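You operate a simulated robot arm through the tools that you are given. There is no shell and no other tool. Be economical: measure what you need, move in short steps, check, and stop when the job is done.

You run a simulated robot arm. Do the job below in one go: nothing can be reset, and whatever is moved stays where it is left.

Task
Fit the blue cradle in the slide, then push the slide in and latch it.
Fine: the red cradle goes in the back pocket of the cradle rack; leave the handle up.
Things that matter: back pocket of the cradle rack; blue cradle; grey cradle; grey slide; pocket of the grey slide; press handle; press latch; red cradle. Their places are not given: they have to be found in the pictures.

It is judged by the outcome, as a careful person would: the job done as asked, and still so three seconds after it is handed in. It fails if anything else is knocked over, pushed out of place, dropped, spilled or broken.

Robot
A 7-joint arm with a two-finger parallel gripper, fixed in place. Base frame: the origin is at the foot of the arm, x ahead of it, y to its left, z up. Readings come in m, degrees, newtons and seconds.
With the tool pointing down near the work surface it reaches from about 0.2 to 0.66 m from the base axis. Its first joint turns from -66.0 to 66.0 degrees. Payload 1.57 kg.
The tool frame sits at the grasp point between the pads (the TCP): z along the fingers, y along the line on which they close. The tips reach 0.03 m beyond it. The gripper opens to 0.11 m. The fingers are 0.024 m wide and 0.012 m thick; the gripper's body (0.048 by 0.112 m) begins 0.078 m behind the TCP.
Orientation is told as [roll, pitch, yaw] about the base's x, y, z axes, in that order, counted from this pose: with the fingers straight down and closing along the base's y, the tool's x points along the base's -x, its y along +y and its z along -z.

Tools
- The arm moves only by the tool apply_moves. Its argument "series" is a list of rows, each an object of numbers (a shift or turn left out is 0, a gripper value left out holds the last): "ax", "ay", "az": the turn, a rotation vector about the tool's x, y, z in degrees; "x", "y", "z": the shift along the tool's x, y, z in m; "fingers": the opening, from 0 (shut) to 1 (fully open). In form: [{"ax": .., "ay": .., "az": .., "x": .., "y": .., "z": .., "fingers": ..}, ...]. A call has 1 to 12 rows; each row is the pose to reach, as a shift and turn from the pose commanded when the call began, along the tool's axes at that moment. Rows are played at 5 a second. More than 0.05 m and 8.6 degrees between two rows, or a gripper value outside its range, and nothing of the call is played. Where a pose cannot be reached the arm comes as near as it can. A force on the tool above 60 N (or 10 N above the force at the start of the call, whichever is more), or a blocked arm, ends the call early, and 0.2 s more pass. Each finger travels about 0.108 m/s and halts on what it meets, pressing with about 42 N; the grip force reading is that of the motor and also rises with nothing between the fingers. The clock runs only during rows and for 0.2 s after the last one: add rows that repeat a pose to give the fingers time. It gives the time, the measured TCP pose, the force on the tool (base axes), the opening and the grip force at its end, in the units of the frame above (readings bear some noise), with the torque about the TCP (base axes, N m) and any sound that the robot's microphone picked up.
- Cameras (640 x 400 px; columns grow to the right, rows downward): "scene" is fixed at [0.1559, -0.3895, 1.3934]; the picture's right is [0.84, -0.54, 0.00], its down [-0.36, -0.57, -0.74] and it looks along [0.40, 0.62, -0.67] (base axes); focal length 316 px, centre (320, 200). "wrist" rides on the gripper at [0.07, 0.016, -0.141] in the tool frame; the picture's right is [-0.23, 0.97, 0.00], its down [-0.85, -0.20, -0.48] and it looks along [-0.47, -0.11, 0.88] (tool axes); focal length 222 px, centre (320, 200).
- get_image(camera): a new picture of that camera. No time passes.
- measure_at(camera, pixels): there is no depth. For up to 12 entries [column, row, z] of the newest picture of that camera ("zoom" is the newest enlarged one), the place [x, y] in the base frame at which the ray of that pixel passes the height z, good to about 0.002 m. No time passes.
- zoom(camera, box): a new picture of the part [left, top, right, bottom] of that camera's present view, enlarged. No time passes.
- close_job(): hands the job in; it is judged then, once.

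Keep the steps short. Do not move on a guess: measure, check each grasp and each placing, and mend mistakes. In all there are 80 turns and 54 pictures (those below and enlarged ones count). Leave the gripper open and the arm clear of the work at the hand-in unless told otherwise, and finish with a single line.

The tools are called after ">>>" by a JSON object that holds its "method" and its "body". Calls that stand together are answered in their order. apply_moves: Moves the arm, as the interface text tells. Its arguments: {"type":"object","properties":{"series":{"type":"array","items":{"type":"object","properties":{"ax":{"type":"number"},"ay":{"type":"number"},"az":{"type":"number"},"x":{"type":"number"},"y":{"type":"number"},"z":{"type":"number"},"fingers":{"type":"number"}}}}},"required":["series"]} The other tools are called the same way: get_image (camera) takes a picture; measure_at (camera, pixels) gives the place at which the rays of pixels pass given heights; zoom (camera, box) takes an enlarged picture of a part of a camera's view; close_job () hands the job in.

At the start:

```text
t: 0.0
tool_pos: [0.3865, 0.1757, 0.9829]
orientation: [0.0, 0.1, 0.0]
ft_force: [1.2, -0.6, -0.4]
moment: [-0.01, -0.02, -0.03]
width: 0.1099
grasp_force: 0.0
```

scene: 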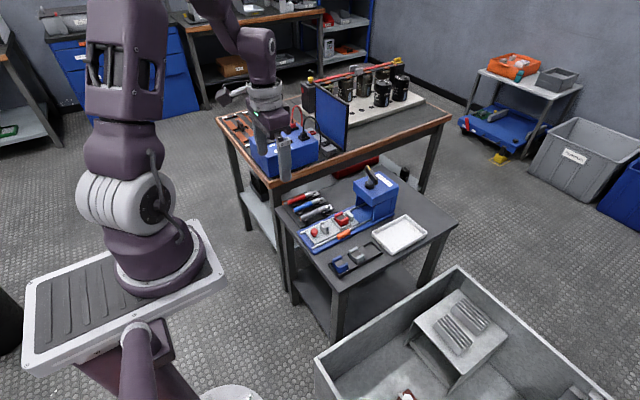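
wrist: 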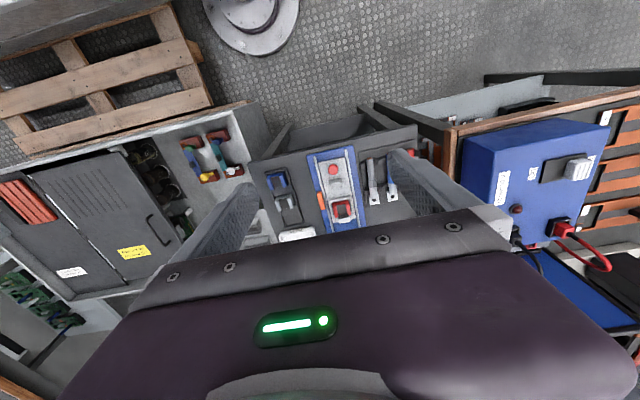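

I see a small dark table with a press, slide and rack around pixels (330,220). I'll enlarge that area first.

>>> {"method": "zoom", "body": {"camera": "scene", "box": [270, 155, 450, 285]}}

>>> {"method": "zoom", "body": {"camera": "wrist", "box": [230, 110, 430, 250]}}

```text
3.08 times, centred on (360, 220) of scene
```

zoom: 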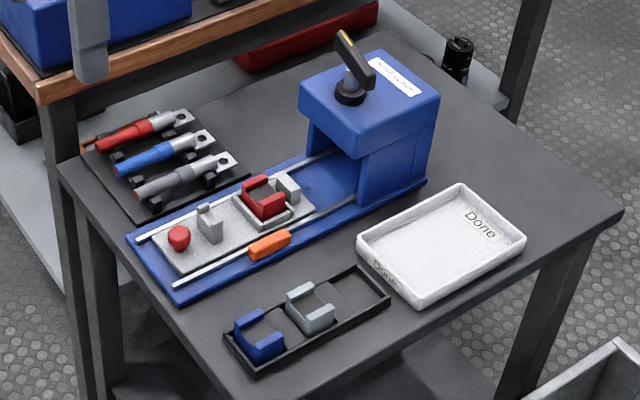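

```text
2.86 times, centred on (330, 180) of wrist
```

zoom: 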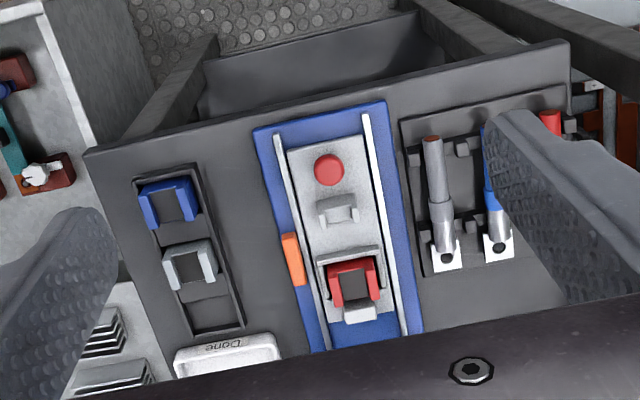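

Red cradle sits in the slide; blue and grey in the rack with the third (far, +x) pocket empty. I'll triangulate heights with the red knob (wrist 333,169.5; scene 314,232) and the rack corner.

>>> {"method": "measure_at", "body": {"camera": "scene", "pixels": [[314.2, 232, 0.5], [314.2, 232, 0.6], [314.2, 232, 0.4], [370.4, 242, 0.4], [370.4, 242, 0.5], [370.4, 242, 0.6]]}}

>>> {"method": "measure_at", "body": {"camera": "wrist", "pixels": [[333.1, 169.5, 0.5], [333.1, 169.5, 0.6], [333.1, 169.5, 0.4], [303.8, 224.8, 0.4], [303.8, 224.8, 0.5], [303.8, 224.8, 0.6]]}}

```text
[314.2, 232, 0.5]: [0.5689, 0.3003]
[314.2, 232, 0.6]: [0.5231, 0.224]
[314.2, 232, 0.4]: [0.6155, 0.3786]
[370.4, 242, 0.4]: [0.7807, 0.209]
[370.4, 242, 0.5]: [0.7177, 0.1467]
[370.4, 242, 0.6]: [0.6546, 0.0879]
```

```text
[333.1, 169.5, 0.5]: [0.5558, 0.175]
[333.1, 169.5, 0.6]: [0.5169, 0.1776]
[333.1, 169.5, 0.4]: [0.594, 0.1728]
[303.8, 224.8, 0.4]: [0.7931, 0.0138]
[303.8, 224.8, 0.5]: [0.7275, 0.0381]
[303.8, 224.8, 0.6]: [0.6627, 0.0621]
```

Knob is about z 0.66, table about 0.62. I move in lower and ahead for a better wrist view.

>>> {"method": "apply_moves", "body": {"series": [{"x": -0.015, "y": -0.011, "z": 0.032}, {"x": -0.03, "y": -0.022, "z": 0.064}, {"x": -0.045, "y": -0.033, "z": 0.096}, {"x": -0.06, "y": -0.044, "z": 0.128}, {"x": -0.07, "y": -0.055, "z": 0.16}]}}

>>> {"method": "get_image", "body": {"camera": "wrist"}}

```text
t: 1.2
tool_pos: [0.4551, 0.1178, 0.82]
orientation: [-0.1, 0.1, -0.1]
ft_force: [-0.1, 0.6, 0.3]
moment: [-0.01, 0.0, -0.02]
width: 0.1099
grasp_force: 0.1
```

```text
49 pictures are left
```

wrist: 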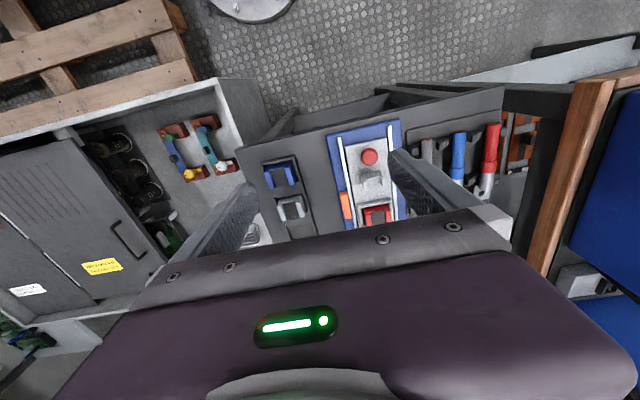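

The far parts are hidden behind the gripper; I move ahead to x≈0.54 to see all.

>>> {"method": "apply_moves", "body": {"series": [{"x": -0.04}, {"x": -0.08}]}}

>>> {"method": "zoom", "body": {"camera": "wrist", "box": [220, 60, 460, 230]}}

>>> {"method": "zoom", "body": {"camera": "scene", "box": [290, 160, 440, 280]}}

```text
t: 1.8
tool_pos: [0.5384, 0.1185, 0.8212]
orientation: [0.0, -0.1, -0.1]
ft_force: [0.1, -0.3, -0.2]
moment: [0.0, 0.06, -0.02]
width: 0.11
grasp_force: 0.0
```

```text
2.35 times, centred on (340, 145) of wrist
```

zoom: 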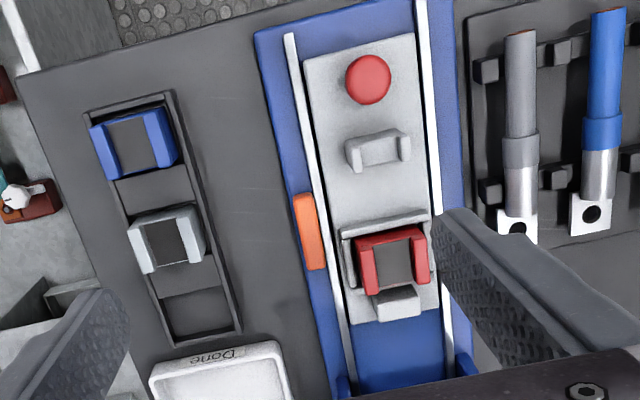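

```text
3.33 times, centred on (365, 220) of scene
```

zoom: 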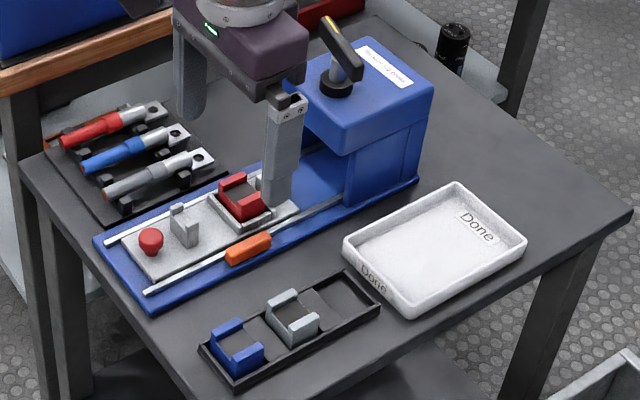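

Let me look closer at the cradles and the pocket.

>>> {"method": "zoom", "body": {"camera": "wrist", "box": [240, 90, 330, 150]}}

>>> {"method": "zoom", "body": {"camera": "wrist", "box": [320, 120, 410, 190]}}

>>> {"method": "zoom", "body": {"camera": "scene", "box": [322, 200, 382, 240]}}

>>> {"method": "zoom", "body": {"camera": "scene", "box": [320, 240, 385, 283]}}

```text
6.67 times, centred on (285, 120) of wrist
```

zoom: 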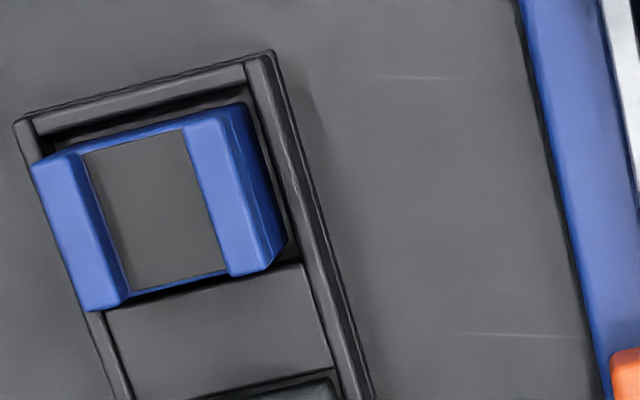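

```text
5.71 times, centred on (365, 155) of wrist
```

zoom: 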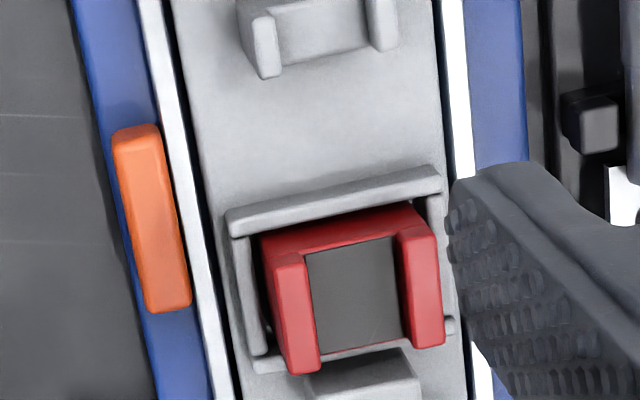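

```text
10.00 times, centred on (352, 220) of scene
```

zoom: 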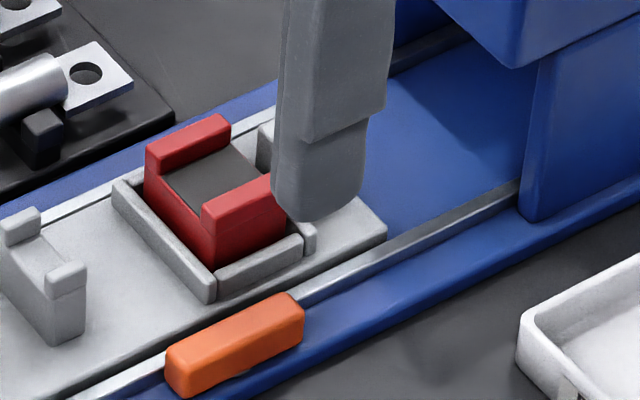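

```text
9.30 times, centred on (352, 262) of scene
```

zoom: 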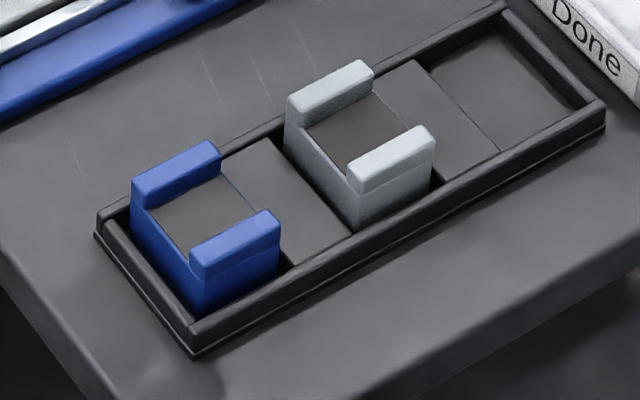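

Cradles are blocks with two side walls (at ±y). Now I measure arm tops of blue and red in both cameras for heights, plus the rail and rack directions.

>>> {"method": "measure_at", "body": {"camera": "wrist", "pixels": [[249.3, 124.8, 0.64], [249.3, 124.8, 0.68], [271.1, 119, 0.64], [271.1, 119, 0.68], [361, 174.6, 0.64], [361, 174.6, 0.68], [382.5, 169.9, 0.64], [382.5, 169.9, 0.68], [327.2, 74.8, 0.64], [352.8, 217.3, 0.64], [240, 106.7, 0.64], [274, 206.7, 0.64]]}}

>>> {"method": "measure_at", "body": {"camera": "scene", "pixels": [[342.5, 265.9, 0.64], [342.5, 265.9, 0.68], [336.4, 258.5, 0.64], [336.4, 258.5, 0.68], [344, 220, 0.64], [344, 220, 0.68], [338.7, 214, 0.64], [338.7, 214, 0.68]]}}

```text
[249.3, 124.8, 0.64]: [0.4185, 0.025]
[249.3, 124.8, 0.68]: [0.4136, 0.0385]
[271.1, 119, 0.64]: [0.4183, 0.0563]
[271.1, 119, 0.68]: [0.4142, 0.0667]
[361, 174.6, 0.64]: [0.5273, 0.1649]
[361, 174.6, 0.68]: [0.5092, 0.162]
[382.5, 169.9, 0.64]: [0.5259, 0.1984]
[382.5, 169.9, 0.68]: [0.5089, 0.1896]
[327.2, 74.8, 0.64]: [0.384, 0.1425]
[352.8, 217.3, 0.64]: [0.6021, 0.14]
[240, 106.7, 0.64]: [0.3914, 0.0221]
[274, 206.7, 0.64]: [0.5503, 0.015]
```

```text
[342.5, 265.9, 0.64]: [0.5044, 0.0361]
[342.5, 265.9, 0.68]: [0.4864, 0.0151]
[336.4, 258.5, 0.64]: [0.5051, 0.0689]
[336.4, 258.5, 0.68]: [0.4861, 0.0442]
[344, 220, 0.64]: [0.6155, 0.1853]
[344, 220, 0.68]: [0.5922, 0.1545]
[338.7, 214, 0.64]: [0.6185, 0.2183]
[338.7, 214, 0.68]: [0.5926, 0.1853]
```

The wrist measures referred to the picture before the last move (offset 0.083 in x); after correction red is near (0.598,0.178), top z≈0.67, and blue near (0.4995,0.0455), top ≈0.653. I take a fresh wrist picture for exact pixels.

>>> {"method": "get_image", "body": {"camera": "wrist"}}

>>> {"method": "zoom", "body": {"camera": "scene", "box": [340, 160, 410, 235]}}

```text
42 pictures are left
```

wrist: 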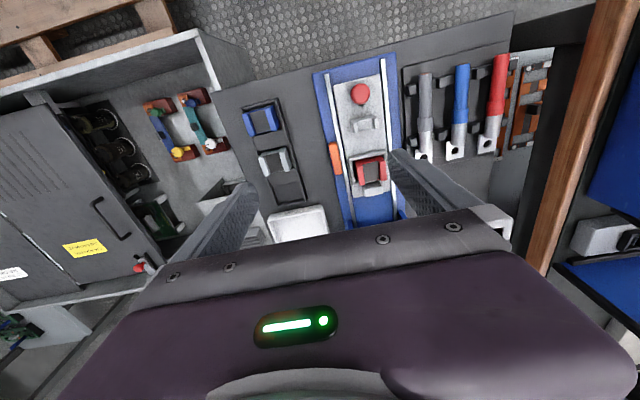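

```text
5.33 times, centred on (375, 198) of scene
```

zoom: 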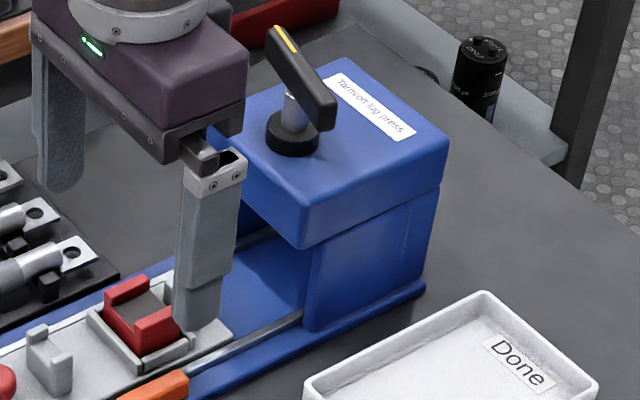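

I measure the press front corner (scene 372,222 at base height; top corner 371.6,199.3).

>>> {"method": "measure_at", "body": {"camera": "scene", "pixels": [[372.2, 222.4, 0.64], [371.6, 207, 0.68], [371.6, 207, 0.7], [371.6, 199.3, 0.72], [371.6, 199.3, 0.74], [371.6, 199.3, 0.76], [398.6, 188, 0.72], [365, 176, 0.8]]}}

>>> {"method": "zoom", "body": {"camera": "wrist", "box": [310, 80, 400, 230]}}

```text
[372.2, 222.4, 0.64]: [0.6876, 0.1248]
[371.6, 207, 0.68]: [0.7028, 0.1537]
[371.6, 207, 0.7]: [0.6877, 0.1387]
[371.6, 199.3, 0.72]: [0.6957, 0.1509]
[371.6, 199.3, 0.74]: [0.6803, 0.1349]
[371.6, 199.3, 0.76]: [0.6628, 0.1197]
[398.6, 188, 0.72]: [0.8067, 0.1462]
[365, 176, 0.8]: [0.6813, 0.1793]
```

```text
2.67 times, centred on (355, 155) of wrist
```

zoom: 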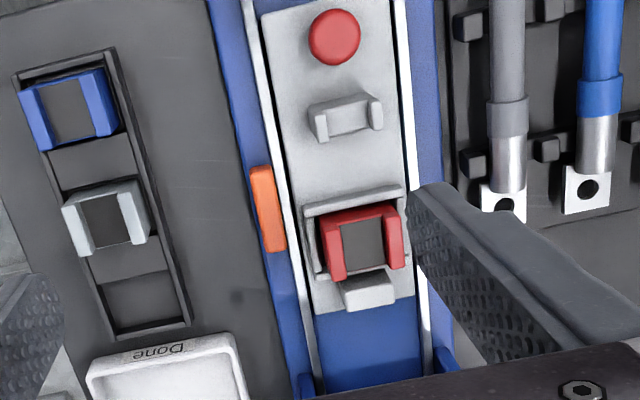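

Press front is at x≈0.69. I move over the red cradle with the tips still above it (TCP z≈0.72) to check alignment closely.

>>> {"method": "apply_moves", "body": {"series": [{"x": -0.015, "y": 0.015, "z": 0.025}, {"x": -0.03, "y": 0.03, "z": 0.05}, {"x": -0.045, "y": 0.045, "z": 0.075}, {"x": -0.059, "y": 0.0593, "z": 0.1}]}}

>>> {"method": "get_image", "body": {"camera": "wrist"}}

>>> {"method": "zoom", "body": {"camera": "wrist", "box": [230, 60, 440, 230]}}

```text
t: 2.8
tool_pos: [0.597, 0.1783, 0.7221]
orientation: [0.0, -0.1, -0.1]
ft_force: [0.0, 0.8, -0.5]
moment: [-0.01, -0.03, 0.04]
width: 0.1097
grasp_force: 0.0
```

```text
39 pictures are left
```

wrist: 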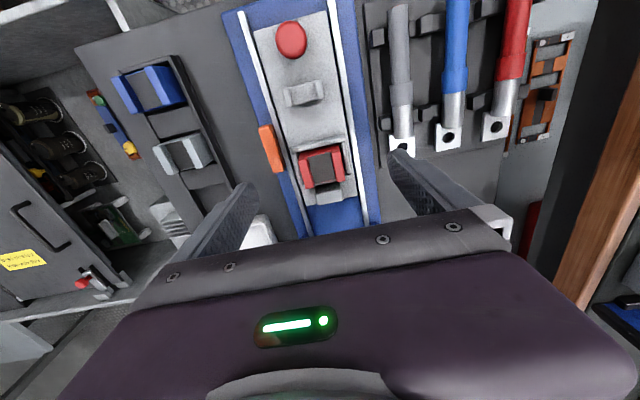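

```text
2.35 times, centred on (335, 145) of wrist
```

zoom: 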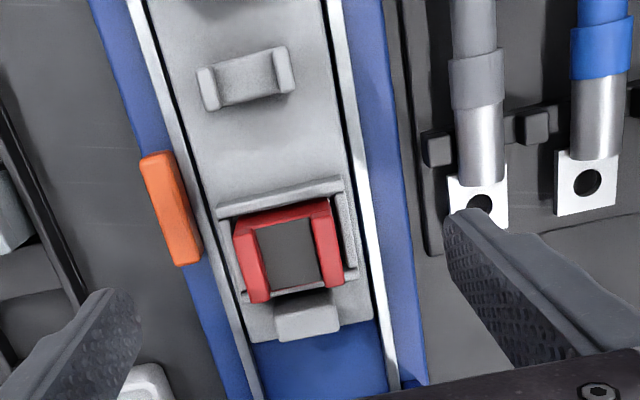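

Red centre projects at (321,166), where the TCP line passes z=0.67, so it's aligned. I measure the cradle's outer edges for width and yaw, and rails.

>>> {"method": "measure_at", "body": {"camera": "wrist", "pixels": [[298.8, 154.4, 0.67], [306.1, 187.6, 0.67], [338.4, 145, 0.67], [344.8, 179, 0.67], [254, 63, 0.645], [307, 225, 0.645], [341, 63, 0.645], [369, 215, 0.645]]}}

>>> {"method": "zoom", "body": {"camera": "wrist", "box": [285, 125, 365, 215]}}

>>> {"method": "zoom", "body": {"camera": "wrist", "box": [100, 40, 240, 240]}}

```text
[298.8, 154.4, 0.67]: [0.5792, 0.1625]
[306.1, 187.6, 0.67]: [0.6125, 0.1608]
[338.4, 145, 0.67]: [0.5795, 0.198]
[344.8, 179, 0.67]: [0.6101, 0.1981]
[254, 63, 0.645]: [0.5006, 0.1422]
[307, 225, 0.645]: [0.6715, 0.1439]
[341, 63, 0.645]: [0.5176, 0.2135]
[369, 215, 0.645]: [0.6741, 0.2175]
```

```text
4.44 times, centred on (325, 170) of wrist
```

zoom: 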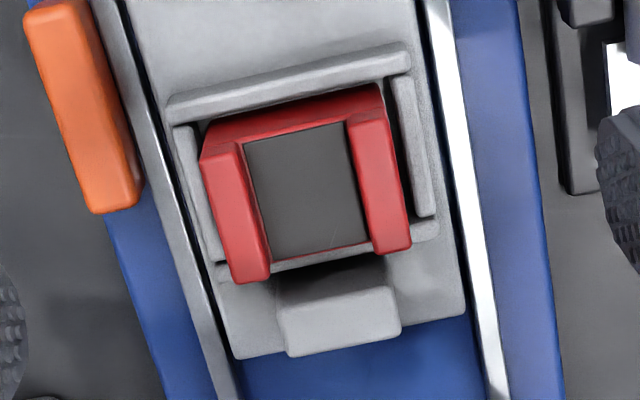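

```text
2.00 times, centred on (170, 140) of wrist
```

zoom: 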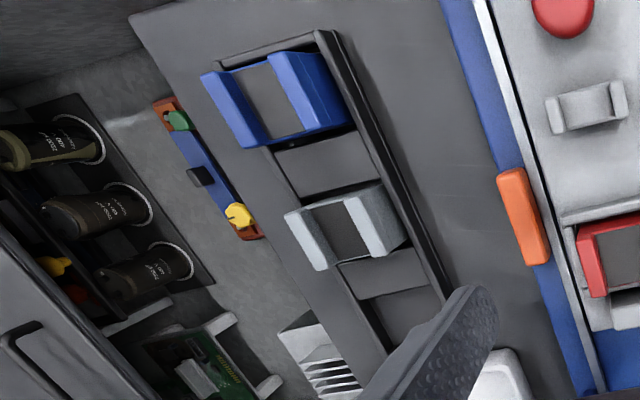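

Red is ~37 mm wide, centred near (0.596,0.180). I narrow the fingers to ~60 mm (to miss the orange latch), centre, and descend to tips z≈0.659.

>>> {"method": "apply_moves", "body": {"series": [{"y": 0.0015, "fingers": 0.55}, {"y": 0.0015, "fingers": 0.55}, {"y": 0.0015, "z": 0.015}, {"y": 0.0015, "z": 0.033}, {"y": 0.0015, "z": 0.033}]}}

>>> {"method": "zoom", "body": {"camera": "scene", "box": [320, 190, 385, 240]}}

>>> {"method": "zoom", "body": {"camera": "wrist", "box": [240, 90, 420, 230]}}

```text
t: 4.0
tool_pos: [0.5952, 0.1791, 0.6896]
orientation: [0.1, 0.1, 0.0]
ft_force: [-0.1, -0.1, -0.6]
moment: [0.02, 0.0, 0.01]
width: 0.0602
grasp_force: 0.1
```

```text
8.00 times, centred on (352, 215) of scene
```

zoom: 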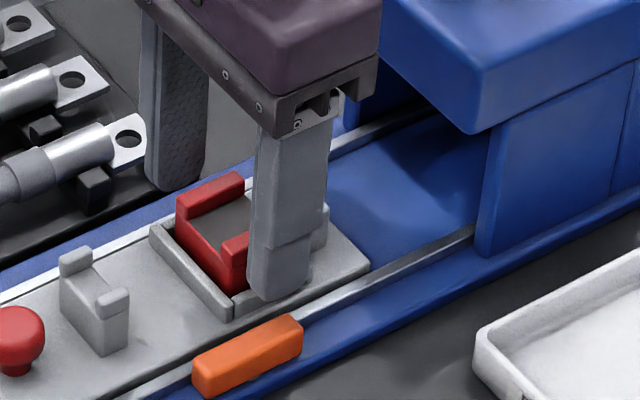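

```text
2.86 times, centred on (330, 160) of wrist
```

zoom: 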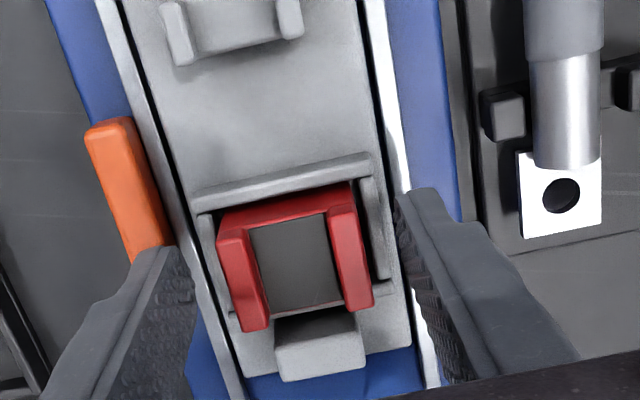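

Fingers straddle red. I lower 2 mm more and close.

>>> {"method": "apply_moves", "body": {"series": [{"z": 0.002}, {"z": 0.002, "fingers": 0.3}, {"z": 0.002, "fingers": 0.2}, {"z": 0.002, "fingers": 0.2}]}}

>>> {"method": "zoom", "body": {"camera": "wrist", "box": [240, 90, 420, 230]}}

```text
t: 5.0
tool_pos: [0.5954, 0.1798, 0.6869]
orientation: [0.0, 0.0, 0.0]
ft_force: [-0.8, -2.3, 2.1]
moment: [0.01, 0.03, -0.04]
width: 0.0398
grasp_force: 42.1
```

```text
2.86 times, centred on (330, 160) of wrist
```

zoom: 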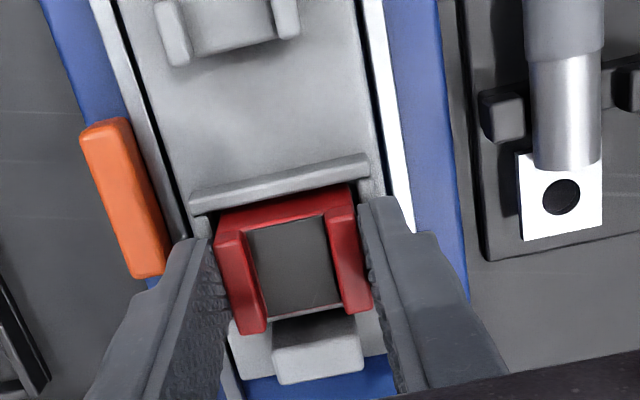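

Gripped at 39.8 mm. I lift straight up 5 cm.

>>> {"method": "apply_moves", "body": {"series": [{"z": -0.01}, {"z": -0.025}, {"z": -0.05}, {"z": -0.08}]}}

>>> {"method": "get_image", "body": {"camera": "wrist"}}

>>> {"method": "zoom", "body": {"camera": "scene", "box": [310, 180, 400, 285]}}

```text
t: 6.0
tool_pos: [0.5974, 0.1788, 0.767]
orientation: [0.0, 0.0, 0.0]
ft_force: [0.4, -0.5, -2.5]
moment: [0.0, 0.04, 0.02]
width: 0.0396
grasp_force: 41.8
```

```text
32 pictures are left
```

wrist: 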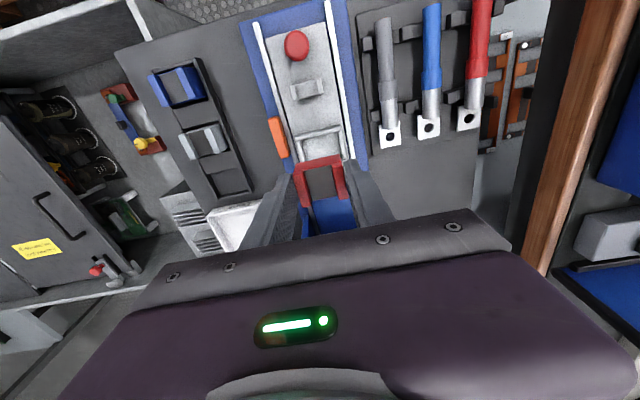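

```text
3.81 times, centred on (355, 232) of scene
```

zoom: 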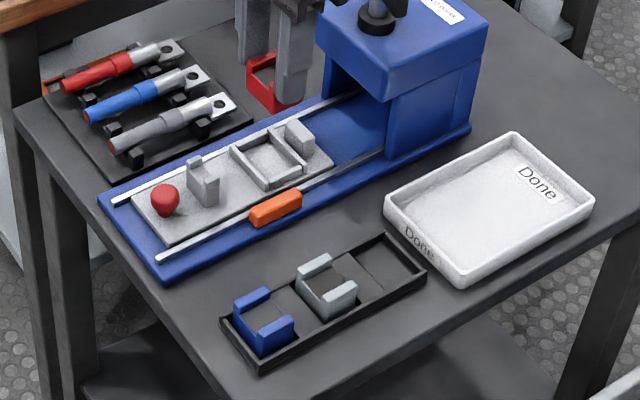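

Red is held and clear. Now I zoom in on the rack and the emptied slide pocket.

>>> {"method": "zoom", "body": {"camera": "wrist", "box": [140, 50, 260, 210]}}

>>> {"method": "zoom", "body": {"camera": "wrist", "box": [260, 20, 380, 180]}}

>>> {"method": "zoom", "body": {"camera": "scene", "box": [318, 235, 383, 283]}}

```text
2.50 times, centred on (200, 130) of wrist
```

zoom: 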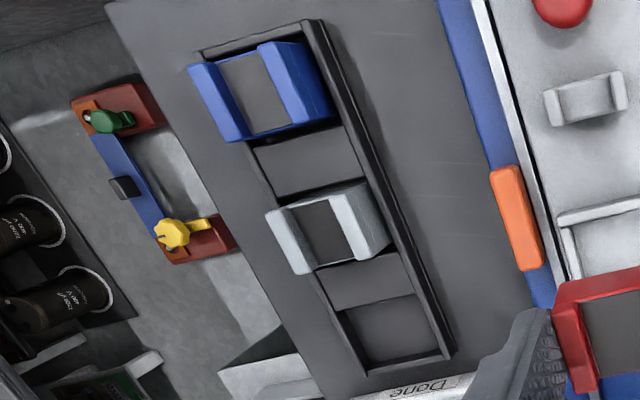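

```text
2.50 times, centred on (320, 100) of wrist
```

zoom: 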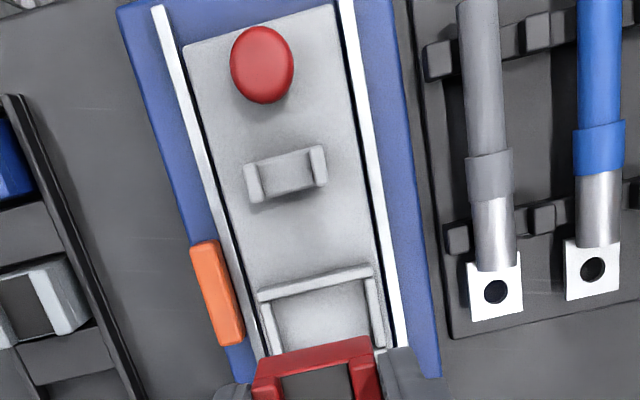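

```text
8.33 times, centred on (350, 259) of scene
```

zoom: 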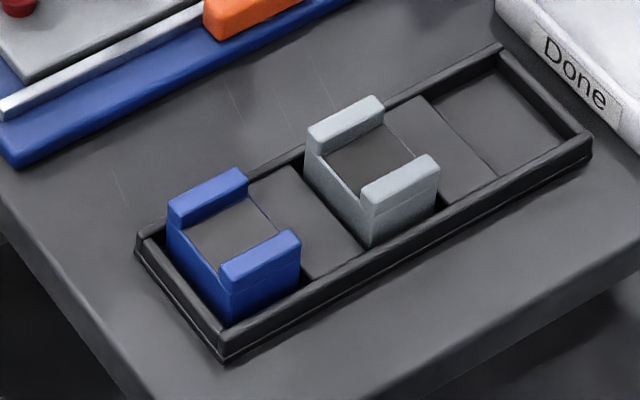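

I measure the empty back pocket's corners and the grey/blue arm tops in both pictures.

>>> {"method": "measure_at", "body": {"camera": "wrist", "pixels": [[208, 174.8, 0.63], [238, 167.2, 0.63], [248, 188, 0.63], [218.8, 194.8, 0.63], [186, 146, 0.653], [215.2, 140, 0.653], [160, 119.2, 0.653], [188.8, 83.2, 0.653], [208, 174.8, 0.64], [238, 167.2, 0.64], [248, 188, 0.64], [218.8, 194.8, 0.64]]}}

>>> {"method": "measure_at", "body": {"camera": "scene", "pixels": [[363.4, 246.4, 0.63], [371.2, 256.6, 0.63], [379.8, 251.8, 0.63], [371.4, 242, 0.63], [359.6, 256.8, 0.653], [353.2, 249.6, 0.653], [363.4, 246.4, 0.64], [371.2, 256.6, 0.64], [379.8, 251.8, 0.64], [371.4, 242, 0.64]]}}

```text
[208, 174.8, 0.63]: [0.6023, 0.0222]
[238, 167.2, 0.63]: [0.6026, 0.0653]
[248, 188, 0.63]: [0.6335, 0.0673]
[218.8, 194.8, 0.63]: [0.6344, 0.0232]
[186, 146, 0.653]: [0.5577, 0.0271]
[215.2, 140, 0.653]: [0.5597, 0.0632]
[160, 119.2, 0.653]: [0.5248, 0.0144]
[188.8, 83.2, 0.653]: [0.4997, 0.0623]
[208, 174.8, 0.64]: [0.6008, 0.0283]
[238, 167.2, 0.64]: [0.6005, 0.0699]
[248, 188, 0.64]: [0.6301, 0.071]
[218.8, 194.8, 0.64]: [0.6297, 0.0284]
```

```text
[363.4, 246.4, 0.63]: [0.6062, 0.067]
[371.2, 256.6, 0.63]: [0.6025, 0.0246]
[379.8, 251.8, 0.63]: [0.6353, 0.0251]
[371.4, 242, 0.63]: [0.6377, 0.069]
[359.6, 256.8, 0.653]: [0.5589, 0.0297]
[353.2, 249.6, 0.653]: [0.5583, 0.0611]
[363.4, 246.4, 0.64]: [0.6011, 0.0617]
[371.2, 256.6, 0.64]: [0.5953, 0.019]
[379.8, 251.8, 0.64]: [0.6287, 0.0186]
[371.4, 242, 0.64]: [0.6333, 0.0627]
```

Back pocket centre ≈(0.619,0.0455), floor ≈0.63, pitch fits blue (0.4995) and grey (0.559). I check where red sits in the fingers.

>>> {"method": "zoom", "body": {"camera": "wrist", "box": [275, 140, 375, 220]}}

```text
5.00 times, centred on (325, 180) of wrist
```

zoom: 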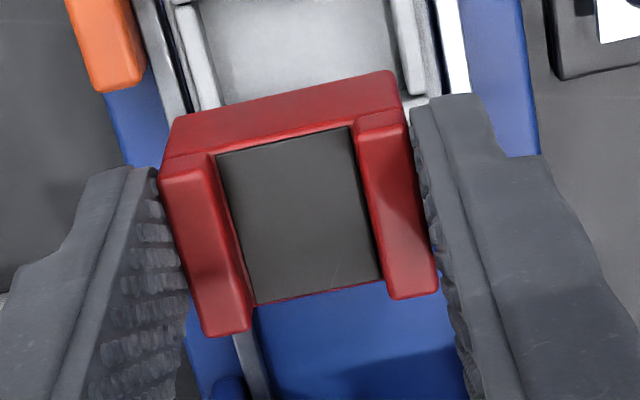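

I measure the held cradle's top corners at z 0.75.

>>> {"method": "measure_at", "body": {"camera": "wrist", "pixels": [[302, 190.4, 0.75], [340.4, 182, 0.75], [293.6, 175, 0.75], [302, 207.2, 0.75], [342, 163.6, 0.75], [348.6, 198, 0.75]]}}

```text
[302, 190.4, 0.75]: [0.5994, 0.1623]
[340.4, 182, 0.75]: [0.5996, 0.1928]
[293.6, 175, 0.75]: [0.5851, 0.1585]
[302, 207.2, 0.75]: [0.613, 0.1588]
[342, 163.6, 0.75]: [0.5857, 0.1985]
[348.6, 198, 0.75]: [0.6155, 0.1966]
```

Red centre is ~2 mm ahead of the TCP. I carry it over the back pocket at height, and triangulate the rack rim height (wrist 252.8,190.8; scene 371.8,240.4) meanwhile.

>>> {"method": "apply_moves", "body": {"series": [{"x": -0.007, "y": -0.044}, {"x": -0.014, "y": -0.088}, {"x": -0.0207, "y": -0.1333}, {"x": -0.0207, "y": -0.1333}]}}

>>> {"method": "measure_at", "body": {"camera": "wrist", "pixels": [[252.8, 190.8, 0.63], [252.8, 190.8, 0.65]]}}

>>> {"method": "measure_at", "body": {"camera": "scene", "pixels": [[371.8, 240.4, 0.63], [371.8, 240.4, 0.65]]}}

>>> {"method": "get_image", "body": {"camera": "wrist"}}

>>> {"method": "zoom", "body": {"camera": "wrist", "box": [275, 100, 395, 220]}}

```text
t: 7.0
tool_pos: [0.6166, 0.0464, 0.7665]
orientation: [0.0, -0.1, 0.0]
ft_force: [0.3, -0.6, -2.3]
moment: [-0.02, 0.03, 0.02]
width: 0.0394
grasp_force: 41.8
```

```text
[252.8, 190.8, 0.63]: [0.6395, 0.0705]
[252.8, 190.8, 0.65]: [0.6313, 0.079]
```

```text
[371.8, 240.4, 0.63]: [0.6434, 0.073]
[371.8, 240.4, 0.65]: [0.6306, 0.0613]
```

```text
26 pictures are left
```

wrist: 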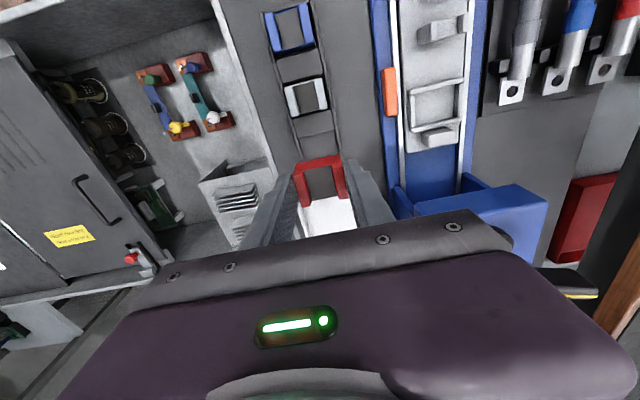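

```text
3.33 times, centred on (335, 160) of wrist
```

zoom: 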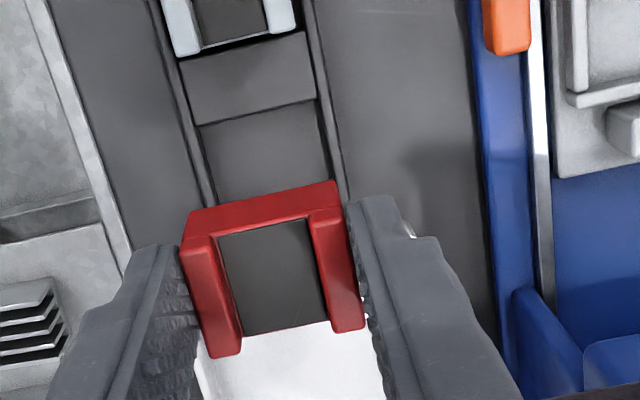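

Rim is ~0.633, so the tips will clear. I lower 85 mm in steps, then check.

>>> {"method": "apply_moves", "body": {"series": [{"z": 0.03}, {"z": 0.06}, {"z": 0.075}, {"z": 0.085}]}}

>>> {"method": "zoom", "body": {"camera": "wrist", "box": [260, 90, 400, 230]}}

>>> {"method": "zoom", "body": {"camera": "scene", "box": [340, 220, 400, 270]}}

```text
t: 8.0
tool_pos: [0.6176, 0.0473, 0.6821]
orientation: [0.1, 0.0, 0.0]
ft_force: [0.1, 0.5, -2.4]
moment: [0.02, -0.01, -0.02]
width: 0.0397
grasp_force: 41.6
```

```text
2.86 times, centred on (330, 160) of wrist
```

zoom: 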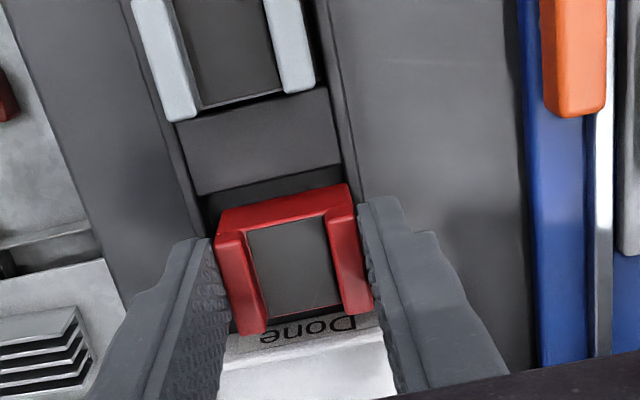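

```text
8.00 times, centred on (370, 245) of scene
```

zoom: 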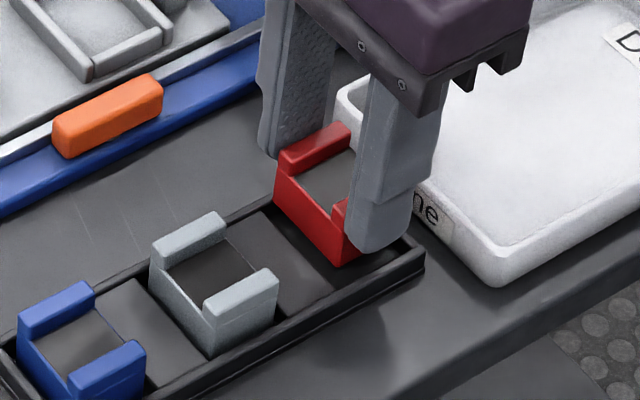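

It looks aligned over the pocket. I lower in small steps watching the force.

>>> {"method": "apply_moves", "body": {"series": [{"z": 0.004}, {"z": 0.007}, {"z": 0.009}, {"z": 0.01}]}}

```text
t: 9.0
tool_pos: [0.6185, 0.0482, 0.6728]
orientation: [0.1, -0.5, -0.1]
ft_force: [9.1, -5.9, 33.6]
moment: [0.52, -0.28, -0.09]
width: 0.04
grasp_force: 41.8
```

Contact: 34 N up at z 0.673, about the expected floor height. I look before releasing.

>>> {"method": "zoom", "body": {"camera": "wrist", "box": [260, 90, 400, 230]}}

>>> {"method": "zoom", "body": {"camera": "scene", "box": [340, 225, 390, 270]}}

```text
2.86 times, centred on (330, 160) of wrist
```

zoom: 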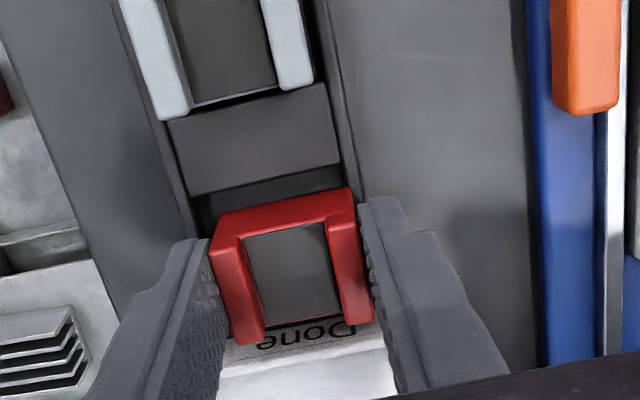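

```text
8.89 times, centred on (365, 248) of scene
```

zoom: 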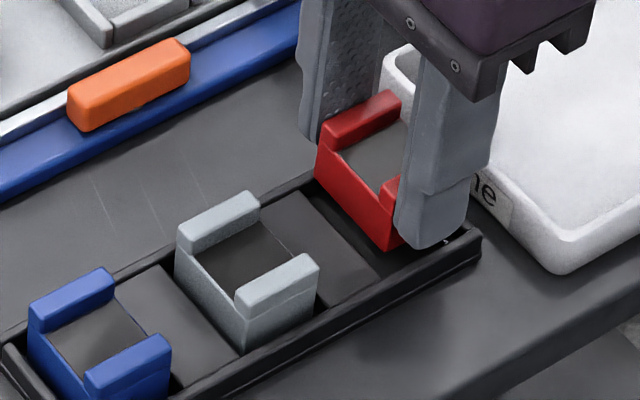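

There's a visible gap in front of red, so it is probably resting on the end wall. I raise 4 mm and measure the gap properly.

>>> {"method": "apply_moves", "body": {"series": [{"z": -0.002}, {"z": -0.005}, {"z": -0.005}]}}

>>> {"method": "zoom", "body": {"camera": "wrist", "box": [280, 110, 370, 220]}}

```text
t: 9.8
tool_pos: [0.6144, 0.0478, 0.6778]
orientation: [0.1, 0.2, -0.1]
ft_force: [0.0, 0.6, -1.7]
moment: [0.0, 0.05, 0.0]
width: 0.04
grasp_force: 41.7
```

```text
3.64 times, centred on (325, 165) of wrist
```

zoom: 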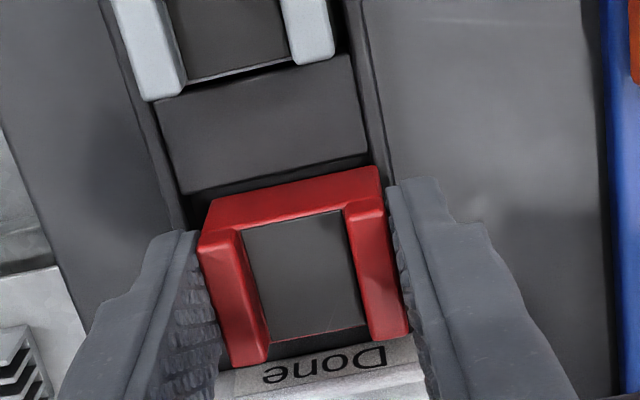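

I measure partition edge, red's front bottom edge and top corners in this enlarged picture.

>>> {"method": "measure_at", "body": {"camera": "zoom", "pixels": [[185, 193, 0.632], [365, 153, 0.632], [207, 203, 0.635], [376, 168, 0.635], [198, 243, 0.661], [243, 366, 0.661], [383, 210, 0.661], [408, 333, 0.661], [145, 98, 0.653], [330, 58, 0.653], [185, 230, 0.634], [390, 185, 0.634]]}}

```text
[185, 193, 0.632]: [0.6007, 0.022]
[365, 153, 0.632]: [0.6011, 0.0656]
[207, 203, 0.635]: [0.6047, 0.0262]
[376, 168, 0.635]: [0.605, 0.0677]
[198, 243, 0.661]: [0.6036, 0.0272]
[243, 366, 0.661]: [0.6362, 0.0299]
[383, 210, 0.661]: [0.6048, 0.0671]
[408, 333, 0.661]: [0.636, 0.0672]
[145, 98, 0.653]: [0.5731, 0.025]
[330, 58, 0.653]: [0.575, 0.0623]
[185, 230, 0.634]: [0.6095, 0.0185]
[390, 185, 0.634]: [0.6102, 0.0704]
```

Red sits about 2 mm too far in x and ~3 mm too far in y relative to the pocket. I shift by (-0.0025, -0.003) and lower again.

>>> {"method": "apply_moves", "body": {"series": [{"x": 0.0025, "y": -0.003}, {"x": 0.0025, "y": -0.003, "z": 0.003}, {"x": 0.0025, "y": -0.003, "z": 0.006}, {"x": 0.0025, "y": -0.003, "z": 0.007}]}}

```text
t: 10.8
tool_pos: [0.6126, 0.0447, 0.6704]
orientation: [0.1, 0.1, -0.1]
ft_force: [0.6, 1.1, -2.1]
moment: [-0.03, -0.02, 0.02]
width: 0.0397
grasp_force: 41.5
```

Now at z 0.670 with no contact, so it's going into the pocket. I continue in 1 mm steps.

>>> {"method": "apply_moves", "body": {"series": [{"z": 0.001}, {"z": 0.002}, {"z": 0.002}]}}

```text
t: 11.6
tool_pos: [0.6147, 0.0434, 0.6675]
orientation: [0.0, 0.0, 0.1]
ft_force: [2.1, 0.8, -1.1]
moment: [0.0, -0.08, 0.07]
width: 0.0397
grasp_force: 41.8
```

>>> {"method": "apply_moves", "body": {"series": [{"z": 0.001}, {"z": 0.002}, {"z": 0.002}]}}

>>> {"method": "zoom", "body": {"camera": "wrist", "box": [280, 110, 370, 220]}}

```text
t: 12.4
tool_pos: [0.6133, 0.0444, 0.6668]
orientation: [0.0, -0.2, -0.1]
ft_force: [7.9, 2.8, -2.7]
moment: [0.11, -0.31, 0.17]
width: 0.0398
grasp_force: 42.2
```

```text
3.64 times, centred on (325, 165) of wrist
```

zoom: 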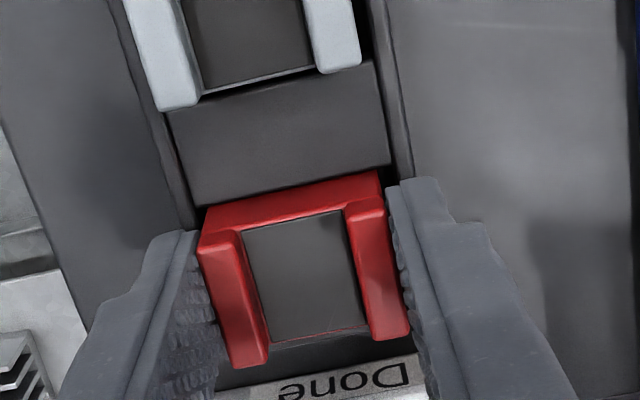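

Only a side rub of 8 N from the front partition. I ease 1 mm forward and go 2 mm lower.

>>> {"method": "apply_moves", "body": {"series": [{"x": -0.0012}, {"x": -0.0012, "z": 0.001}, {"x": -0.0012, "z": 0.002}]}}

```text
t: 13.2
tool_pos: [0.6141, 0.0445, 0.6641]
orientation: [0.0, 0.0, 0.0]
ft_force: [4.1, -0.6, -1.0]
moment: [-0.1, -0.15, 0.11]
width: 0.0396
grasp_force: 41.6
```

>>> {"method": "zoom", "body": {"camera": "scene", "box": [335, 225, 395, 270]}}

```text
8.89 times, centred on (365, 248) of scene
```

zoom: 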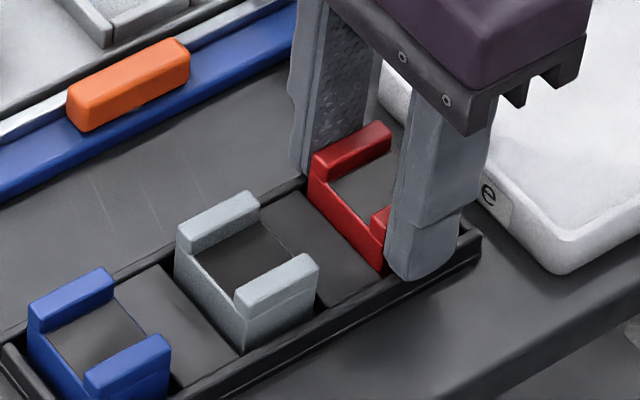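

Red still seems a few mm above its neighbours. I go on in small steps.

>>> {"method": "apply_moves", "body": {"series": [{"x": -0.001, "z": 0.001}, {"x": -0.001, "z": 0.002}, {"x": -0.001, "z": 0.003}]}}

```text
t: 14.1
tool_pos: [0.6176, 0.0449, 0.6628]
orientation: [0.1, -0.2, 0.0]
ft_force: [0.4, 0.7, 7.0]
moment: [-0.09, 0.02, 0.04]
width: 0.0395
grasp_force: 42.1
stopped in row 3: the force on the tool passed its limit at 62 N (the readings are from after the stop); the commanded pose is now the measured one
```

Firm bottom contact at z≈0.662. I release, opening only to ~60 mm, then rise.

>>> {"method": "apply_moves", "body": {"series": [{"fingers": 0.45}, {"fingers": 0.52}, {"fingers": 0.52}, {"z": -0.01, "fingers": 0.52}, {"z": -0.03, "fingers": 0.55}, {"z": -0.06}]}}

>>> {"method": "get_image", "body": {"camera": "wrist"}}

>>> {"method": "zoom", "body": {"camera": "scene", "box": [320, 200, 400, 280]}}

```text
t: 15.5
tool_pos: [0.6111, 0.0461, 0.7223]
orientation: [-0.1, 0.1, 0.0]
ft_force: [-0.3, 0.2, 0.1]
moment: [0.0, 0.0, -0.02]
width: 0.0605
grasp_force: 0.1
```

```text
17 pictures are left
```

wrist: 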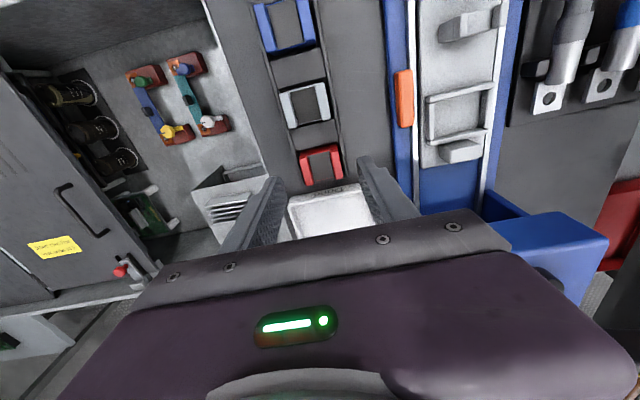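

```text
5.00 times, centred on (360, 240) of scene
```

zoom: 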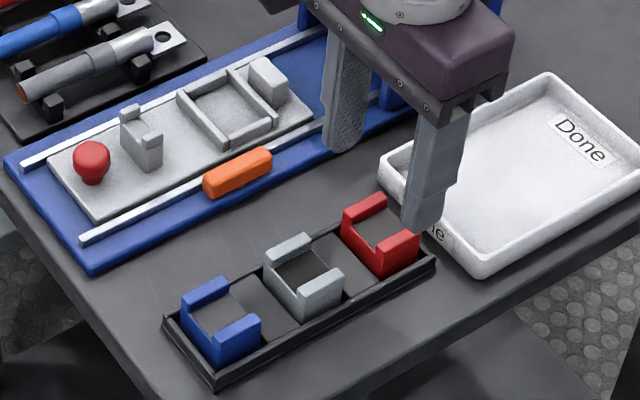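

Red sits level and evenly spaced with the others. Now I go over blue (TCP ≈ (0.50,0.045,0.70)) and look.

>>> {"method": "apply_moves", "body": {"series": [{"x": 0.04, "z": 0.0}, {"x": 0.08, "z": 0.01}, {"x": 0.114, "z": 0.02}, {"x": 0.114, "z": 0.02}]}}

>>> {"method": "get_image", "body": {"camera": "wrist"}}

>>> {"method": "zoom", "body": {"camera": "wrist", "box": [270, 90, 390, 220]}}

```text
t: 16.5
tool_pos: [0.499, 0.0456, 0.7016]
orientation: [0.0, 0.1, -0.1]
ft_force: [0.6, -0.6, 0.9]
moment: [0.0, 0.0, 0.02]
width: 0.0607
grasp_force: 0.0
```

```text
15 pictures are left
```

wrist: 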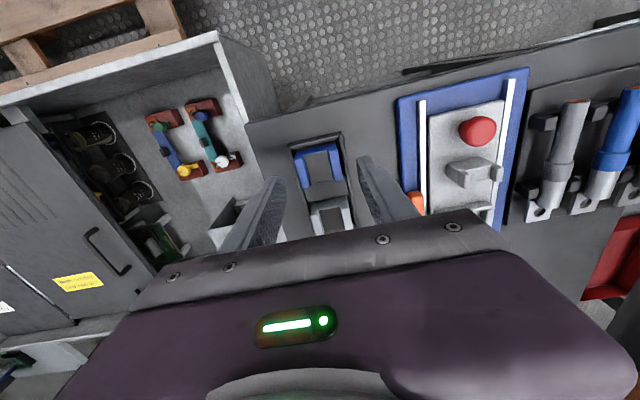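

```text
3.08 times, centred on (330, 155) of wrist
```

zoom: 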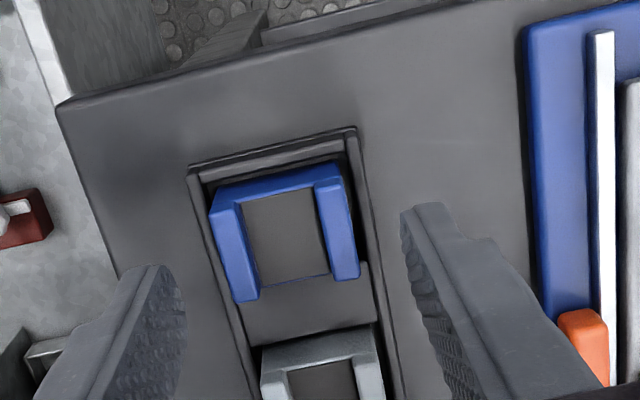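

I measure blue's top outer corners in this picture (z≈0.65).

>>> {"method": "measure_at", "body": {"camera": "zoom", "pixels": [[210, 208, 0.65], [237, 302, 0.65], [340, 182, 0.65], [361, 276, 0.65], [237, 252, 0.65], [338, 230, 0.65]]}}

```text
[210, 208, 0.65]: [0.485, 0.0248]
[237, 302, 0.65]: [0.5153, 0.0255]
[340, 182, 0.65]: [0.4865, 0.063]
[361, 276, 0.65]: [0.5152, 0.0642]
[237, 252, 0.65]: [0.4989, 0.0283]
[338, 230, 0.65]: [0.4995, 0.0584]
```

Blue centre ≈(0.500,0.0445), TCP (0.499,0.0455). I shift 1 mm, descend to z≈0.667 and close.

>>> {"method": "apply_moves", "body": {"series": [{"x": -0.001, "y": -0.001, "z": 0.015}, {"x": -0.001, "y": -0.001, "z": 0.028}, {"x": -0.001, "y": -0.001, "z": 0.0345}, {"x": -0.001, "y": -0.001, "z": 0.0345, "fingers": 0.3}, {"x": -0.001, "y": -0.001, "z": 0.0345, "fingers": 0.2}, {"x": -0.001, "y": -0.001, "z": 0.0345, "fingers": 0.2}]}}

```text
t: 17.9
tool_pos: [0.503, 0.0429, 0.6673]
orientation: [0.1, 0.0, 0.0]
ft_force: [1.5, 2.0, 3.6]
moment: [0.09, 0.01, -0.02]
width: 0.0394
grasp_force: 41.9
```

Gripped at 39.4 mm. I lift 10 cm and look at the pocket from there.

>>> {"method": "apply_moves", "body": {"series": [{"z": -0.01}, {"z": -0.03}, {"z": -0.06}, {"z": -0.1}, {"z": -0.1}]}}

>>> {"method": "apply_moves", "body": {"series": [{"x": -0.022, "y": 0.03}, {"x": -0.045, "y": 0.06}, {"x": -0.068, "y": 0.1}, {"x": -0.085, "y": 0.134}, {"x": -0.085, "y": 0.134}]}}

>>> {"method": "zoom", "body": {"camera": "wrist", "box": [270, 90, 380, 220]}}

```text
t: 19.1
tool_pos: [0.5073, 0.0423, 0.769]
orientation: [0.1, 0.2, -0.1]
ft_force: [-0.9, 0.6, -2.3]
moment: [0.01, -0.01, 0.01]
width: 0.0396
grasp_force: 42.3
```

```text
t: 20.3
tool_pos: [0.5901, 0.1786, 0.7699]
orientation: [0.1, 0.1, -0.1]
ft_force: [-0.4, 0.5, -2.3]
moment: [0.01, -0.03, 0.02]
width: 0.0395
grasp_force: 42.1
```

```text
3.08 times, centred on (325, 155) of wrist
```

zoom: 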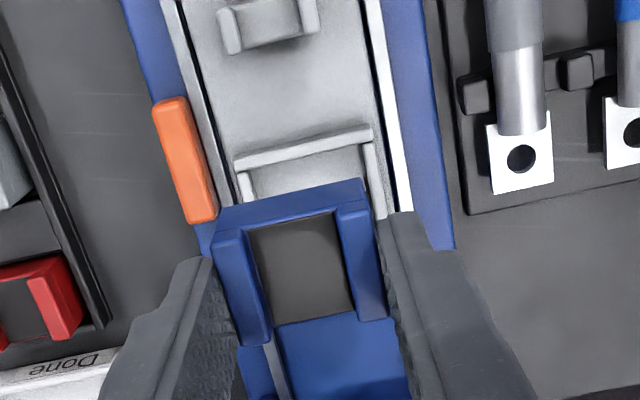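

Blue hangs over the pocket. I measure both blue's top corners (z≈0.7475) and the pocket's front inner corners (z≈0.65).

>>> {"method": "measure_at", "body": {"camera": "zoom", "pixels": [[213, 240, 0.7475], [245, 345, 0.7475], [368, 208, 0.7475], [388, 316, 0.7475], [247, 172, 0.65], [364, 143, 0.65], [232, 80, 0.65], [388, 205, 0.65], [375, 160, 0.65], [238, 180, 0.65]]}}

>>> {"method": "zoom", "body": {"camera": "scene", "box": [315, 190, 385, 245]}}

```text
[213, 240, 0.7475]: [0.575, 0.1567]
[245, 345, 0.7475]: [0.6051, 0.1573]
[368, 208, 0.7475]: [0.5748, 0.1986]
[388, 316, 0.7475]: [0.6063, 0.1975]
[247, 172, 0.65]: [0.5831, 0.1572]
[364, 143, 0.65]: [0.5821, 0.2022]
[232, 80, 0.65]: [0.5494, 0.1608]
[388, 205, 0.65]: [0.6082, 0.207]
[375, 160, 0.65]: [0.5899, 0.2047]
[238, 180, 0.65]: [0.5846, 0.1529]
```

```text
7.27 times, centred on (350, 218) of scene
```

zoom: 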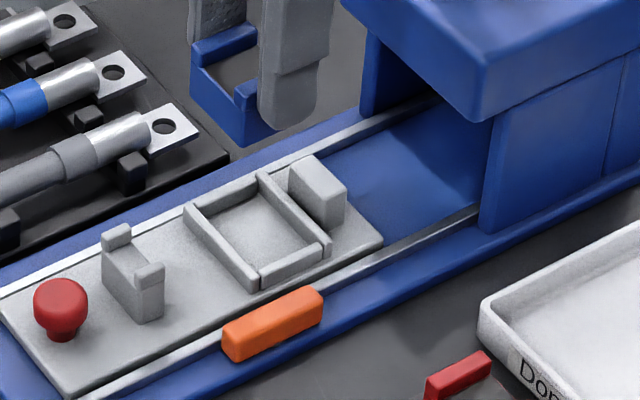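

>>> {"method": "measure_at", "body": {"camera": "zoom", "pixels": [[200, 205, 0.65], [260, 276, 0.65], [258, 180, 0.65], [322, 250, 0.65], [288, 175, 0.66], [345, 187, 0.67], [222, 335, 0.65], [318, 290, 0.65], [322, 308, 0.65]]}}

```text
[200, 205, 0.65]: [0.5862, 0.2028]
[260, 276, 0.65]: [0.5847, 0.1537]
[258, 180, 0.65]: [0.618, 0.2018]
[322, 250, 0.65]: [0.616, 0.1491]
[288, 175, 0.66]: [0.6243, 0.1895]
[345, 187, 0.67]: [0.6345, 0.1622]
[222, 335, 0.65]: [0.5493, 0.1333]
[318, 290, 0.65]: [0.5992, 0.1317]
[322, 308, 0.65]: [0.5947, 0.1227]
```

Pocket centre ≈(0.5995,0.180); blue is at (0.590,0.178). I shift +9 mm x, +2 mm y and lower to just above the rim.

>>> {"method": "apply_moves", "body": {"series": [{"x": -0.009, "y": 0.002}, {"x": -0.009, "y": 0.002, "z": 0.03}, {"x": -0.009, "y": 0.002, "z": 0.055}, {"x": -0.009, "y": 0.002, "z": 0.064}, {"x": -0.009, "y": 0.002, "z": 0.064}]}}

>>> {"method": "zoom", "body": {"camera": "wrist", "box": [275, 110, 375, 220]}}

```text
t: 21.5
tool_pos: [0.5982, 0.1808, 0.7047]
orientation: [-0.1, 0.2, -0.2]
ft_force: [-0.8, 0.6, -2.2]
moment: [0.01, -0.01, -0.04]
width: 0.0396
grasp_force: 41.9
```

```text
3.64 times, centred on (325, 165) of wrist
```

zoom: 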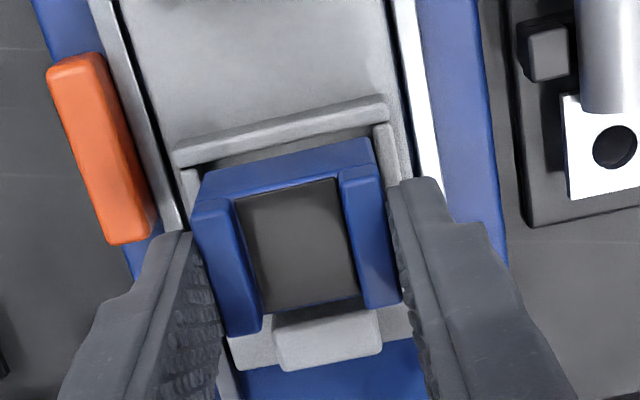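

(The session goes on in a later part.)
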